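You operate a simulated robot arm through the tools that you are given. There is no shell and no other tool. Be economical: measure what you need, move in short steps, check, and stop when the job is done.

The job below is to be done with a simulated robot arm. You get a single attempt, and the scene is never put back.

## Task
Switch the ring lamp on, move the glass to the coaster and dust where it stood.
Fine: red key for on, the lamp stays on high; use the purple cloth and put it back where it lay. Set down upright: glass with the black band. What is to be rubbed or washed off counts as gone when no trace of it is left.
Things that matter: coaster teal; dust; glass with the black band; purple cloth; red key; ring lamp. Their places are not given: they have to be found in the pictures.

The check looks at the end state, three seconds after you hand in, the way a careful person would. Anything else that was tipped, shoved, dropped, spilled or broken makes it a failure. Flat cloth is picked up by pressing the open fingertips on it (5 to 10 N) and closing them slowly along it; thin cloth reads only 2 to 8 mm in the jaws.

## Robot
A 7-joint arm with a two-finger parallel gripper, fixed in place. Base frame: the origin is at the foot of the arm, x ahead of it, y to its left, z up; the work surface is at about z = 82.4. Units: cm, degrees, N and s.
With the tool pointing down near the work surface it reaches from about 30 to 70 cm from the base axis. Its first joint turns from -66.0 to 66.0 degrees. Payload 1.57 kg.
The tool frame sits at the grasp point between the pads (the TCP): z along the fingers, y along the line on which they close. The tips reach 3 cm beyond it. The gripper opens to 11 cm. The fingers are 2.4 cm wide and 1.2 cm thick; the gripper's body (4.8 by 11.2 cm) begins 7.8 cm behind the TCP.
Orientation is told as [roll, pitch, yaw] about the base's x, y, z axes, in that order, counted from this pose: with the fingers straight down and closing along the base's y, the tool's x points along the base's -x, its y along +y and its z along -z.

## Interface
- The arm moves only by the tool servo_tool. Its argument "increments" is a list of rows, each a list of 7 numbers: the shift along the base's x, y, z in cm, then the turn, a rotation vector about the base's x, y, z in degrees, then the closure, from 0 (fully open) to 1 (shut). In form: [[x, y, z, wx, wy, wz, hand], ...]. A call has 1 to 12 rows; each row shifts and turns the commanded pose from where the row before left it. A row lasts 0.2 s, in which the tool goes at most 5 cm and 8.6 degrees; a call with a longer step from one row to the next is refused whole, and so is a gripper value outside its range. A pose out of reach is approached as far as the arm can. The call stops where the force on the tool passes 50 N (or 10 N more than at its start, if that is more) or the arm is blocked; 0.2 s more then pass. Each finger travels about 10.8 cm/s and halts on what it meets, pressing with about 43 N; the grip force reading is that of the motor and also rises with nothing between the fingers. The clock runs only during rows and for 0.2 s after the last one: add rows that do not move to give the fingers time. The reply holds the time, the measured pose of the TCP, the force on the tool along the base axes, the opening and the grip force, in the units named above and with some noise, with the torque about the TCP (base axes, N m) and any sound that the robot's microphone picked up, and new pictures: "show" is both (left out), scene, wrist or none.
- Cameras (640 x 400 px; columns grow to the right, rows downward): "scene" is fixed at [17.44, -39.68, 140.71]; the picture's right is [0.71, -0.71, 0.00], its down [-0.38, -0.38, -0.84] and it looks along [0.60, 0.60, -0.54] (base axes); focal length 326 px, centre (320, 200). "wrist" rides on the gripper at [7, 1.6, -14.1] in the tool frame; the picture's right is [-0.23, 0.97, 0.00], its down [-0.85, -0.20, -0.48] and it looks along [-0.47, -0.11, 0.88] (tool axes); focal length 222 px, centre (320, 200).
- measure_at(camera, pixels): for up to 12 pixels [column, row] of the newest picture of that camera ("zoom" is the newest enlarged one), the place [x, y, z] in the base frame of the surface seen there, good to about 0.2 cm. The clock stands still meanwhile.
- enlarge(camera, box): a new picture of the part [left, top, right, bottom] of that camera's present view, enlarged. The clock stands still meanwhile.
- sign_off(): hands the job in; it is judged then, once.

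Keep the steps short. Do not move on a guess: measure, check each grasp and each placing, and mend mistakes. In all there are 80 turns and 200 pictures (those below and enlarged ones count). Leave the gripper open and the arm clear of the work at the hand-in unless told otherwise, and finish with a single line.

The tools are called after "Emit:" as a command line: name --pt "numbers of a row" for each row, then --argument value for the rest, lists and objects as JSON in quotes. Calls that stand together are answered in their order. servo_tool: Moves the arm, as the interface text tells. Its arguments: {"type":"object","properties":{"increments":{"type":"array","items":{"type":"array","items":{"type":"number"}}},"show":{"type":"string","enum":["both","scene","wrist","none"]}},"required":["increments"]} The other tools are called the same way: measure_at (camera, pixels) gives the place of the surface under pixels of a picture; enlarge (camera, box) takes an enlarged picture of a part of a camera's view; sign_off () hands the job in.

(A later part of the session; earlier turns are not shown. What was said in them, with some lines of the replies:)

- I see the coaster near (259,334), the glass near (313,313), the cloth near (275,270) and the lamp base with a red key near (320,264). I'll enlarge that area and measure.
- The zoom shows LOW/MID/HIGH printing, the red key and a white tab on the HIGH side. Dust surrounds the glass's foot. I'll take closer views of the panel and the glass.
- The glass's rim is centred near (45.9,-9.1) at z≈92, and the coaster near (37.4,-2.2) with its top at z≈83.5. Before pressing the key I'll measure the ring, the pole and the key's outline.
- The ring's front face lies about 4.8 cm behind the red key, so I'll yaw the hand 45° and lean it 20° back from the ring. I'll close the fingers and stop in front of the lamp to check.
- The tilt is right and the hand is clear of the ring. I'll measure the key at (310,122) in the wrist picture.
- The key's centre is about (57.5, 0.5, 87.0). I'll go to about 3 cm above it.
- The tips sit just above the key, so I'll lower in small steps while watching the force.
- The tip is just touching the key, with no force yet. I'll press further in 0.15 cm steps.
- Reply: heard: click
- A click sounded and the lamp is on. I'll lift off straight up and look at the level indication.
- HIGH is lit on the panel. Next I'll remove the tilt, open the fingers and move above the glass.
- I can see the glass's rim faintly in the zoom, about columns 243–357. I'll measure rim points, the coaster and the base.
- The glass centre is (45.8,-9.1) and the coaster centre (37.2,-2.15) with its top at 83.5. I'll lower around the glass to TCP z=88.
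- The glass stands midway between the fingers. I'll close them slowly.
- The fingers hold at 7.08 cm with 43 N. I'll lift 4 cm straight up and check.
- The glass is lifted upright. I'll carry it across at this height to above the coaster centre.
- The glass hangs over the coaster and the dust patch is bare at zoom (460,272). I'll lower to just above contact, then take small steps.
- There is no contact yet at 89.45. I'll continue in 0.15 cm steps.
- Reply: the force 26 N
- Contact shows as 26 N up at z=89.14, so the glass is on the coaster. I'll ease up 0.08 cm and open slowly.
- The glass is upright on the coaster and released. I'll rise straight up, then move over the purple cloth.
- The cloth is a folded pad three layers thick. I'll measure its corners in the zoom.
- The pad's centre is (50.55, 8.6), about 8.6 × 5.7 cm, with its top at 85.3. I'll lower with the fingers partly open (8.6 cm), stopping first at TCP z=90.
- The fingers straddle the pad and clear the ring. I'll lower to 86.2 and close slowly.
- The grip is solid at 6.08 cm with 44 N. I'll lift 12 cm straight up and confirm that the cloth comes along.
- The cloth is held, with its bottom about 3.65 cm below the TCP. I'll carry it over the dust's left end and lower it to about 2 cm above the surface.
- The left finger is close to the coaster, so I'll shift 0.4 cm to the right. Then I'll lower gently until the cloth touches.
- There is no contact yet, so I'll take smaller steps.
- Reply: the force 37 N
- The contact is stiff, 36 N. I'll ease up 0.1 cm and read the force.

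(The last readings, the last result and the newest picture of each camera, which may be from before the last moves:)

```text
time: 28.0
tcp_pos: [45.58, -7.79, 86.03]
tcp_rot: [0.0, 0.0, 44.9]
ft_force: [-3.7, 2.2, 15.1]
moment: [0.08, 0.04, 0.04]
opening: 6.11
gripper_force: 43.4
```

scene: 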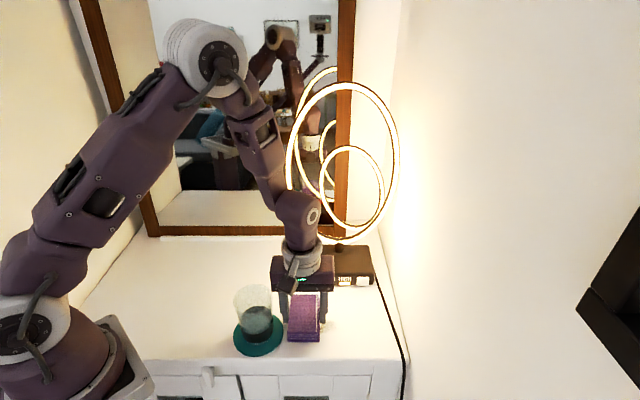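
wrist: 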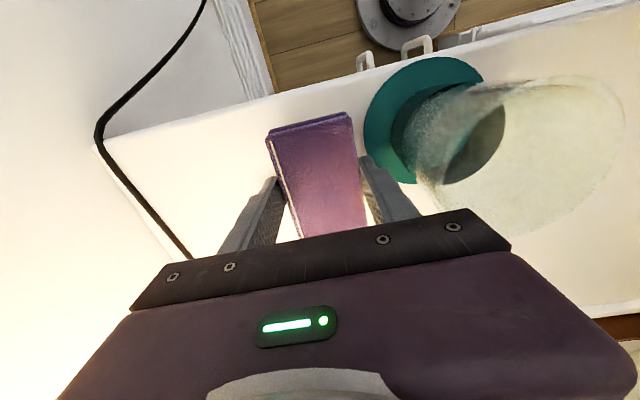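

With 15 N of pressure I'll wipe along the lamp's front direction by about 7 cm.

Emit:
servo_tool --pt "0.5 -0.5 0 0 0 0 0.62" --pt "0.7 -0.7 0 0 0 0 0.62" --pt "0.7 -0.7 0 0 0 0 0.62" --pt "0.7 -0.7 0 0 0 0 0.62" --pt "0.7 -0.7 0 0 0 0 0.62" --pt "0.7 -0.7 0 0 0 0 0.62" --pt "0.7 -0.7 0 0 0 0 0.62" --pt "0.3 -0.3 0 0 0 0 0.62"

Emit:
enlarge --camera "scene" --box '[220, 220, 400, 370]'

```text
time: 29.8
tcp_pos: [50.59, -12.85, 86.14]
tcp_rot: [-0.1, 0.1, 45.0]
ft_force: [-0.1, 0.3, -0.2]
moment: [0.0, 0.03, 0.01]
opening: 6.05
gripper_force: 43.1
```

scene: 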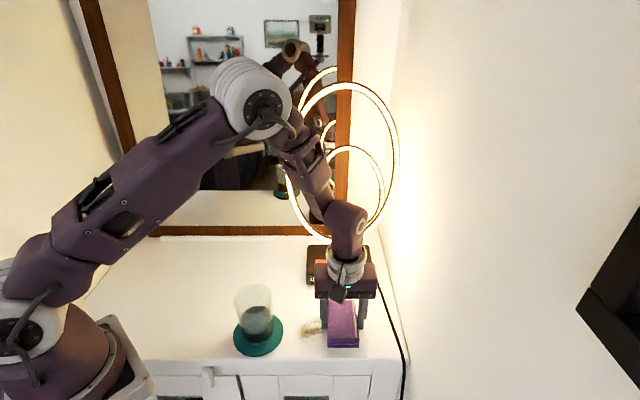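
wrist: 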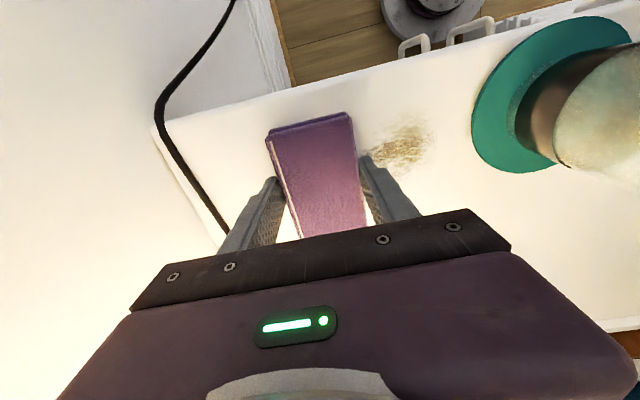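

```text
2.67 times, centred on (310, 295) of scene
```

zoom: 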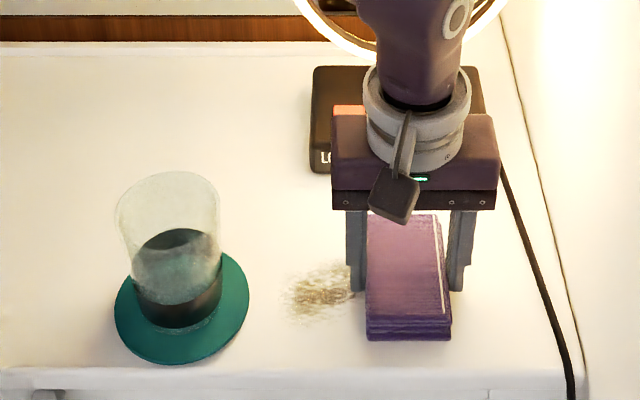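

The force dropped to zero during the stroke and dust remains at zoom (320,290). I'll press again here before wiping back.

Emit:
servo_tool --pt "0 0 -0.06 0 0 0 0.62" --pt "0 0 -0.04 0 0 0 0.62" --pt "0 0 0 0 0 0 0.62" --show "none"

```text
time: 30.6
tcp_pos: [50.62, -12.9, 85.99]
tcp_rot: [-0.1, 0.0, 45.0]
ft_force: [-0.6, -2.5, 7.0]
moment: [-0.02, 0.06, -0.01]
opening: 6.07
gripper_force: 42.5
```

It reads 7 N here. I'll wipe back to the left with a very slight rise, since the left end read higher.

Emit:
servo_tool --pt "0 0 -0.04 0 0 0 0.62" --pt "-0.6 0.6 0 0 0 0 0.62" --pt "-0.6 0.6 0.01 0 0 0 0.62" --pt "-0.6 0.6 0.01 0 0 0 0.62" --pt "-0.6 0.6 0.01 0 0 0 0.62" --show "none"

```text
time: 31.8
tcp_pos: [48.42, -10.47, 86.06]
tcp_rot: [-0.3, -0.2, 45.0]
ft_force: [13.2, -13.3, 39.9]
moment: [-0.23, -0.11, 0.05]
opening: 6.09
gripper_force: 43.2
```

The force rose to 40 N. I'll ease up 0.08 cm and continue to the left end.

Emit:
servo_tool --pt "-0.4 0.4 0.08 0 0 0 0.62" --pt "-0.6 0.6 0 0 0 0 0.62" --pt "-0.6 0.6 0 0 0 0 0.62" --pt "-0.6 0.6 0 0 0 0 0.62" --pt "-0.4 0.4 0 0 0 0 0.62" --show "none"

```text
time: 33.0
tcp_pos: [45.69, -7.98, 85.93]
tcp_rot: [-0.2, -0.1, 44.9]
ft_force: [16.6, -14.1, 44.5]
moment: [-0.33, -0.34, 0.01]
opening: 6.1
gripper_force: 43.4
```

It reads 44 N at the left end. I'll ease up 0.1 cm and stroke right, lowering slightly as I go.

Emit:
servo_tool --pt "0 0 0.1 0 0 0 0.62" --pt "0.6 -0.6 0 0 0 0 0.62" --pt "0.6 -0.6 -0.02 0 0 0 0.62" --pt "0.6 -0.6 -0.02 0 0 0 0.62" --pt "0.6 -0.6 -0.02 0 0 0 0.62"

```text
time: 34.2
tcp_pos: [47.82, -10.24, 86.05]
tcp_rot: [0.0, 0.0, 45.0]
ft_force: [0.3, -0.5, -0.6]
moment: [-0.01, -0.01, -0.02]
opening: 6.09
gripper_force: 42.8
```

scene: 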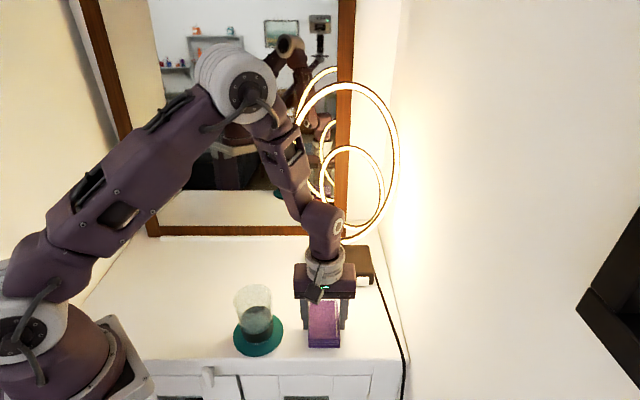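
wrist: 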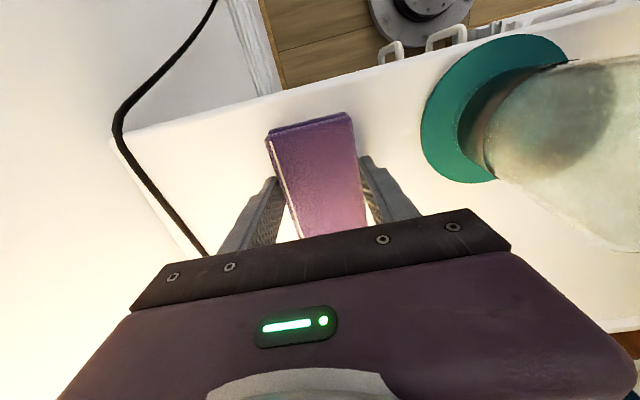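

The left part looks clean. I'll raise the cloth and move it to the right to inspect the whole patch.

Emit:
servo_tool --pt "0 0 2 0 0 0 0.62" --pt "0 0 4 0 0 0 0.62" --pt "2 2 4 0 0 0 0.62" --pt "2 2 2 0 0 0 0.62" --pt "0 0 0 0 0 0 0.62"

Emit:
enlarge --camera "scene" --box '[280, 280, 370, 360]'

Emit:
enlarge --camera "wrist" --box '[180, 0, 420, 150]'

```text
time: 35.4
tcp_pos: [51.95, -6.2, 98.08]
tcp_rot: [0.0, 0.0, 45.0]
ft_force: [-0.9, 0.7, -0.1]
moment: [-0.02, 0.02, 0.02]
opening: 6.07
gripper_force: 43.0
```

scene: 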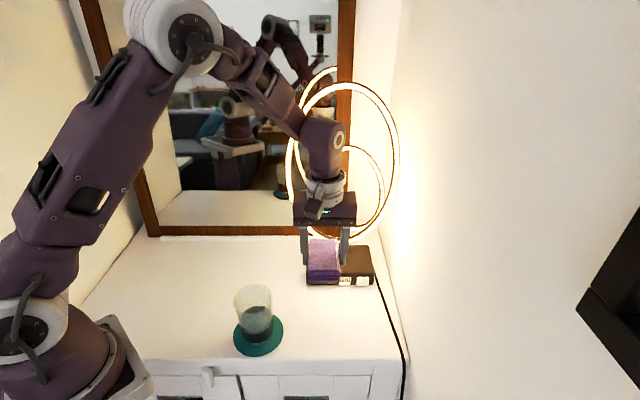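
wrist: 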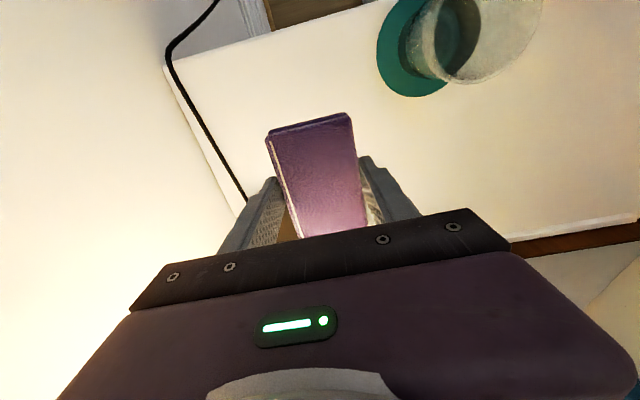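

```text
5.00 times, centred on (325, 320) of scene
```

zoom: 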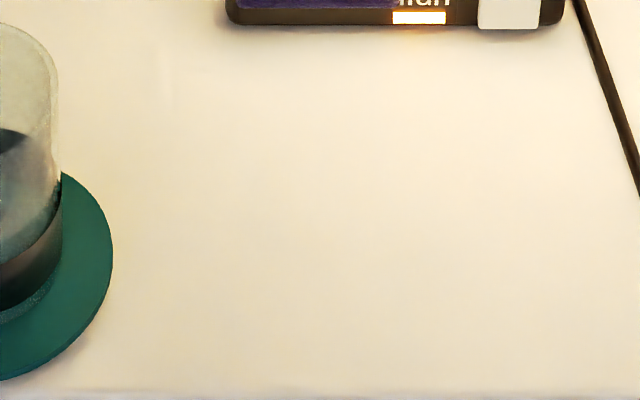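

```text
2.67 times, centred on (300, 75) of wrist
```

zoom: 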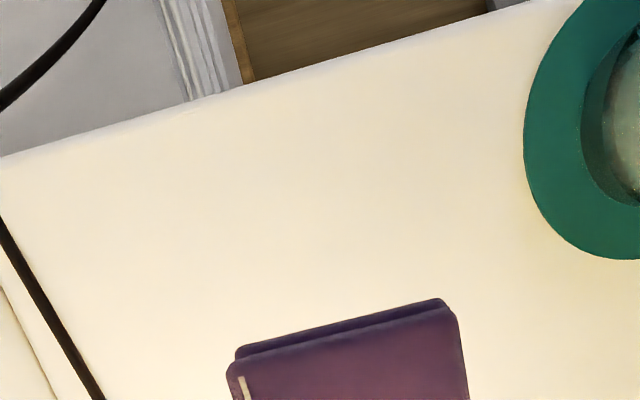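

The spot looks clean. I'll check for faint remains at higher magnification.

Emit:
enlarge --camera "scene" --box '[290, 305, 340, 345]'

```text
10.00 times, centred on (315, 325) of scene
```

zoom: 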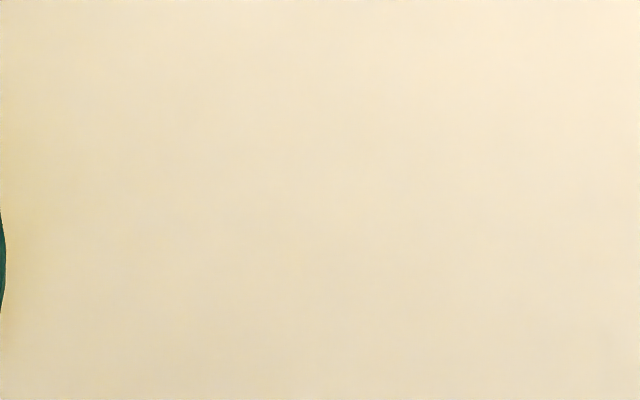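

No trace is left. I'll carry the cloth back over its original place at (50.5, 8.65), staying high.

Emit:
servo_tool --pt "-1.4 2.9 0 0 0 0 0.62" --pt "0 3 0 0 0 0 0.62" --pt "0 3 0 0 0 0 0.62" --pt "0 3 0 0 0 0 0.62" --pt "0 3 0 0 0 0 0.62" --pt "0 0 -4 0 0 0 0.62" --pt "0 0 -4 0 0 0 0.62" --pt "0 0 -2.5 0 0 0 0.62" --pt "0 0 0 0 0 0 0.62"

Emit:
enlarge --camera "scene" --box '[225, 200, 345, 300]'

```text
time: 37.4
tcp_pos: [50.44, 8.73, 87.59]
tcp_rot: [-0.1, 0.0, 45.0]
ft_force: [-0.8, 0.3, -0.9]
moment: [-0.02, 0.01, -0.01]
opening: 6.1
gripper_force: 43.4
```

scene: 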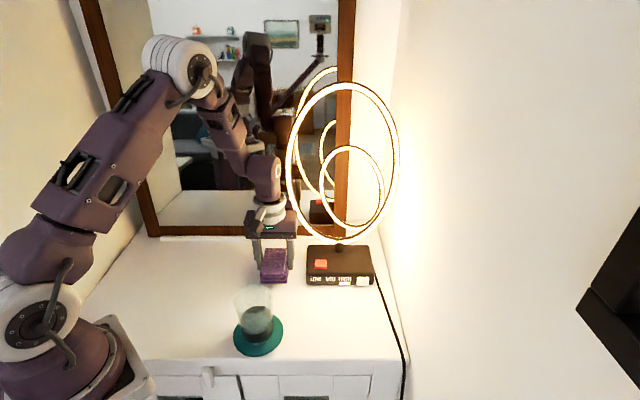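
wrist: 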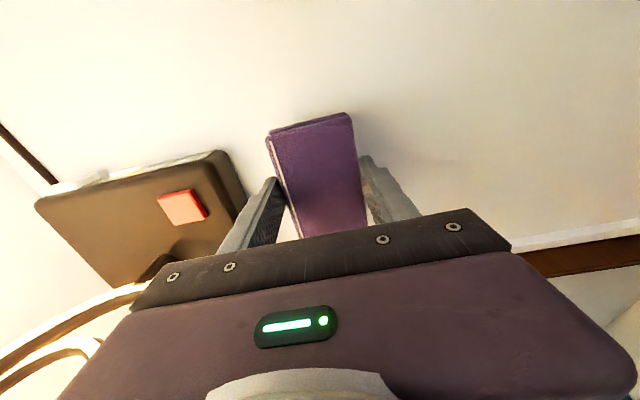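

```text
4.00 times, centred on (285, 250) of scene
```

zoom: 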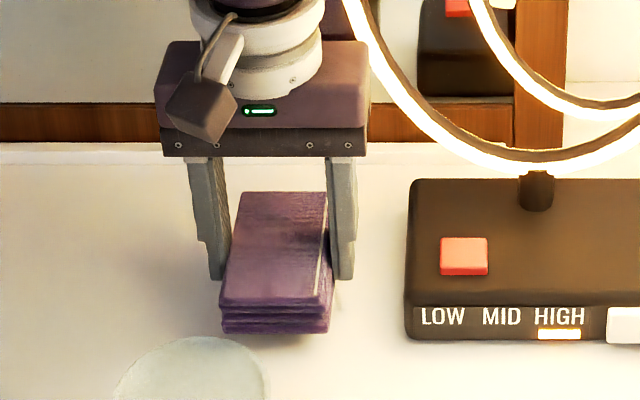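

The position matches the grasp point. I'll lower gently to contact.

Emit:
servo_tool --pt "0 0 -0.9 0 0 0 0.62" --pt "0 0 -0.4 0 0 0 0.62" --pt "0 0 -0.1 0 0 0 0.62" --pt "0 0 -0.08 0 0 0 0.62" --pt "0 0 0 0 0 0 0.62" --show "none"

```text
time: 38.6
tcp_pos: [50.67, 8.72, 86.07]
tcp_rot: [0.0, 0.0, 45.0]
ft_force: [0.2, -0.2, -1.5]
moment: [0.0, -0.01, -0.02]
opening: 6.09
gripper_force: 43.3
```

Emit:
servo_tool --pt "0 0 -0.07 0 0 0 0.62" --pt "0 0 -0.04 0 0 0 0.62" --pt "0 0 0 0 0 0 0.62" --show "none"

```text
time: 39.4
tcp_pos: [50.45, 8.63, 85.94]
tcp_rot: [0.0, 0.0, 45.0]
ft_force: [0.1, 0.0, -0.3]
moment: [0.01, -0.01, 0.0]
opening: 6.05
gripper_force: 42.9
```

There is still no contact, so I'll go a little lower.

Emit:
servo_tool --pt "0 0 -0.05 0 0 0 0.62" --pt "0 0 -0.05 0 0 0 0.62" --pt "0 0 0 0 0 0 0.62" --show "none"

```text
time: 40.2
tcp_pos: [50.54, 8.67, 85.9]
tcp_rot: [-0.1, 0.0, 45.0]
ft_force: [-3.3, -4.5, 26.1]
moment: [-0.27, 0.58, 0.04]
opening: 6.1
gripper_force: 42.9
```

Contact is made. I'll ease up slightly, then open slowly to 8.6 cm so the fingers stay clear of the lamp.

Emit:
servo_tool --pt "0 0 0.06 0 0 0 0.62" --pt "0 0 0 0 0 0 0.45" --pt "0 0 0 0 0 0 0.4" --pt "0 0 0 0 0 0 0.3" --pt "0 0 0 0 0 0 0.22" --pt "0 0 0 0 0 0 0.22" --pt "0 0 2 0 0 0 0.22" --pt "0 0 4 0 0 0 0.22" --pt "0 0 4 0 0 0 0.22" --pt "-1 -1 4 0 0 0 0.22"

Emit:
enlarge --camera "scene" --box '[245, 240, 305, 300]'

```text
time: 42.4
tcp_pos: [49.65, 7.81, 100.02]
tcp_rot: [0.0, 0.1, 45.1]
ft_force: [0.2, -0.4, -0.2]
moment: [-0.02, -0.03, -0.04]
opening: 8.58
gripper_force: 0.1
```

scene: 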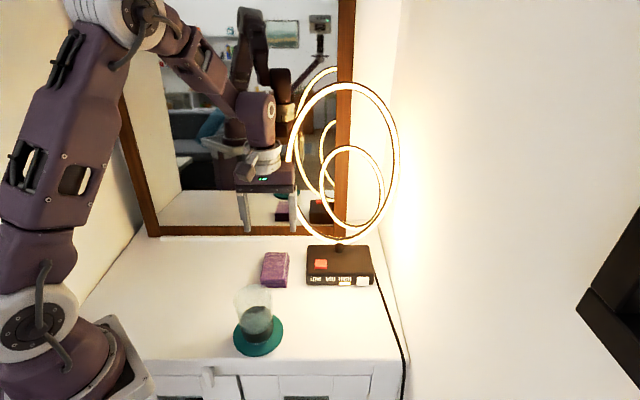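
wrist: 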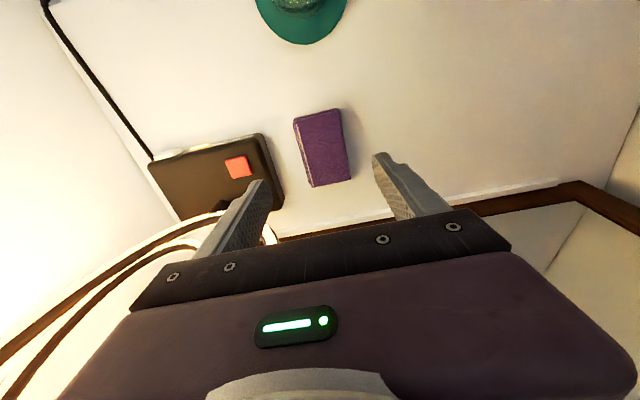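

```text
6.67 times, centred on (275, 270) of scene
```

zoom: 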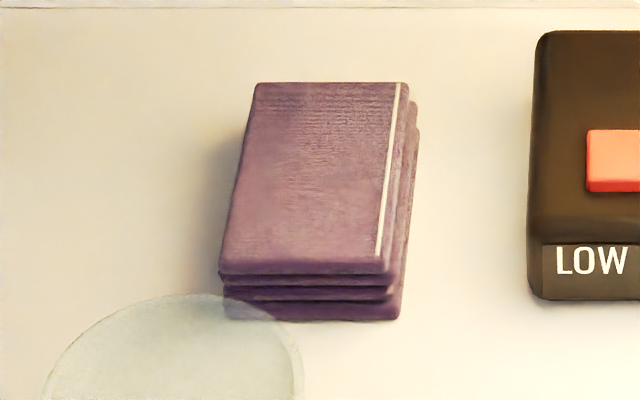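

The cloth lies where it was, within a millimetre or so. I'll open fully, back the arm up clear of everything, and take a last look.

Emit:
servo_tool --pt "-1 -1.5 4 0 0 0 0.1" --pt "-1 -2 4 0 0 0 0" --pt "-1 -2 4 0 0 0 0" --pt "-1 -2 4 0 0 0 0" --pt "0 0 0 0 0 0 0"

Emit:
enlarge --camera "scene" --box '[220, 235, 400, 370]'

Emit:
enlarge --camera "wrist" --box '[200, 0, 440, 160]'

```text
time: 43.6
tcp_pos: [45.72, 0.18, 115.95]
tcp_rot: [0.0, -0.1, 44.9]
ft_force: [0.8, 0.2, -0.5]
moment: [0.0, -0.01, 0.02]
opening: 11.02
gripper_force: 0.1
```

scene: 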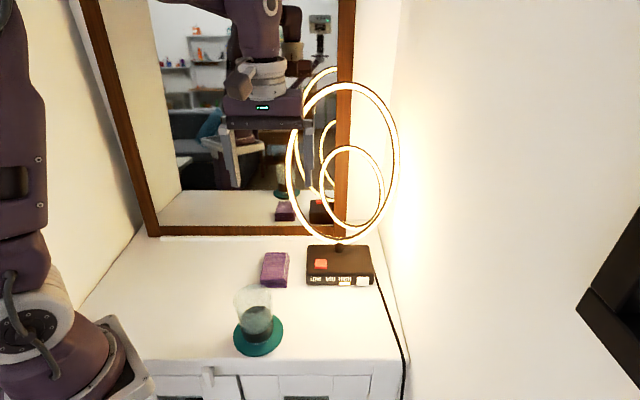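
wrist: 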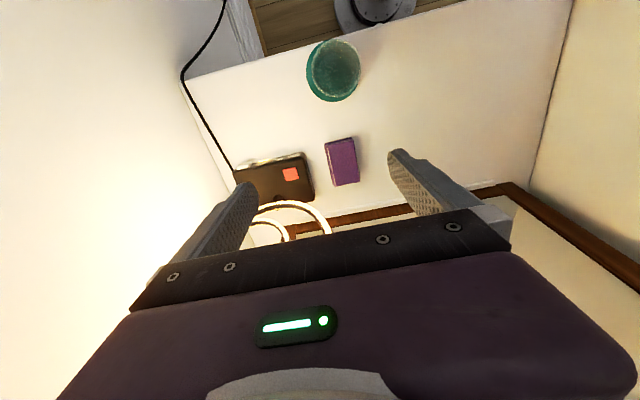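

```text
2.96 times, centred on (310, 302) of scene
```

zoom: 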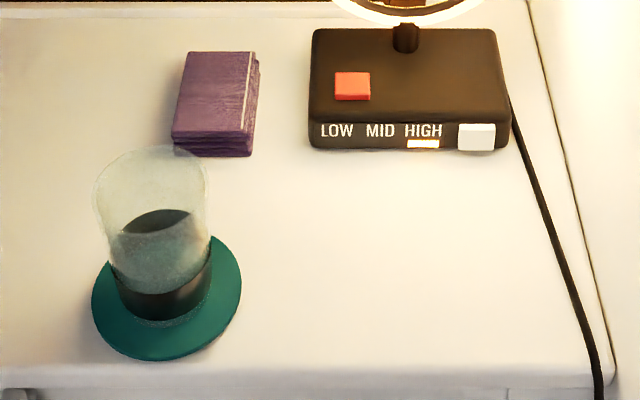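

```text
2.50 times, centred on (320, 80) of wrist
```

zoom: 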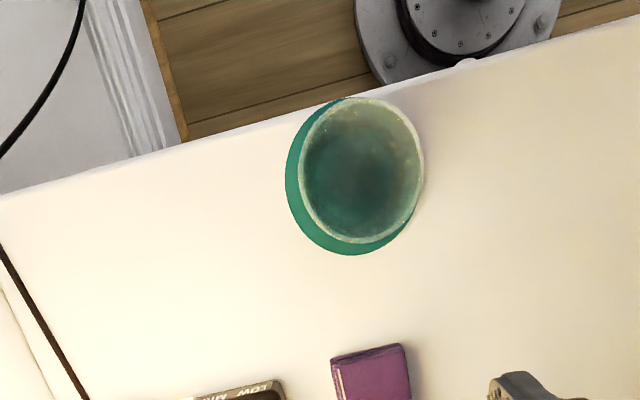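

The lamp is lit on HIGH, the glass stands upright on the coaster, the dust is gone, the cloth is back and the arm is clear with its gripper open. I'm handing in.

Emit:
sign_off

```text
The job is handed in.
```

The ring lamp is on at HIGH, the black-banded glass stands upright on the teal coaster, no dust shows where it stood, and the purple cloth is back within about a millimetre of where it lay.
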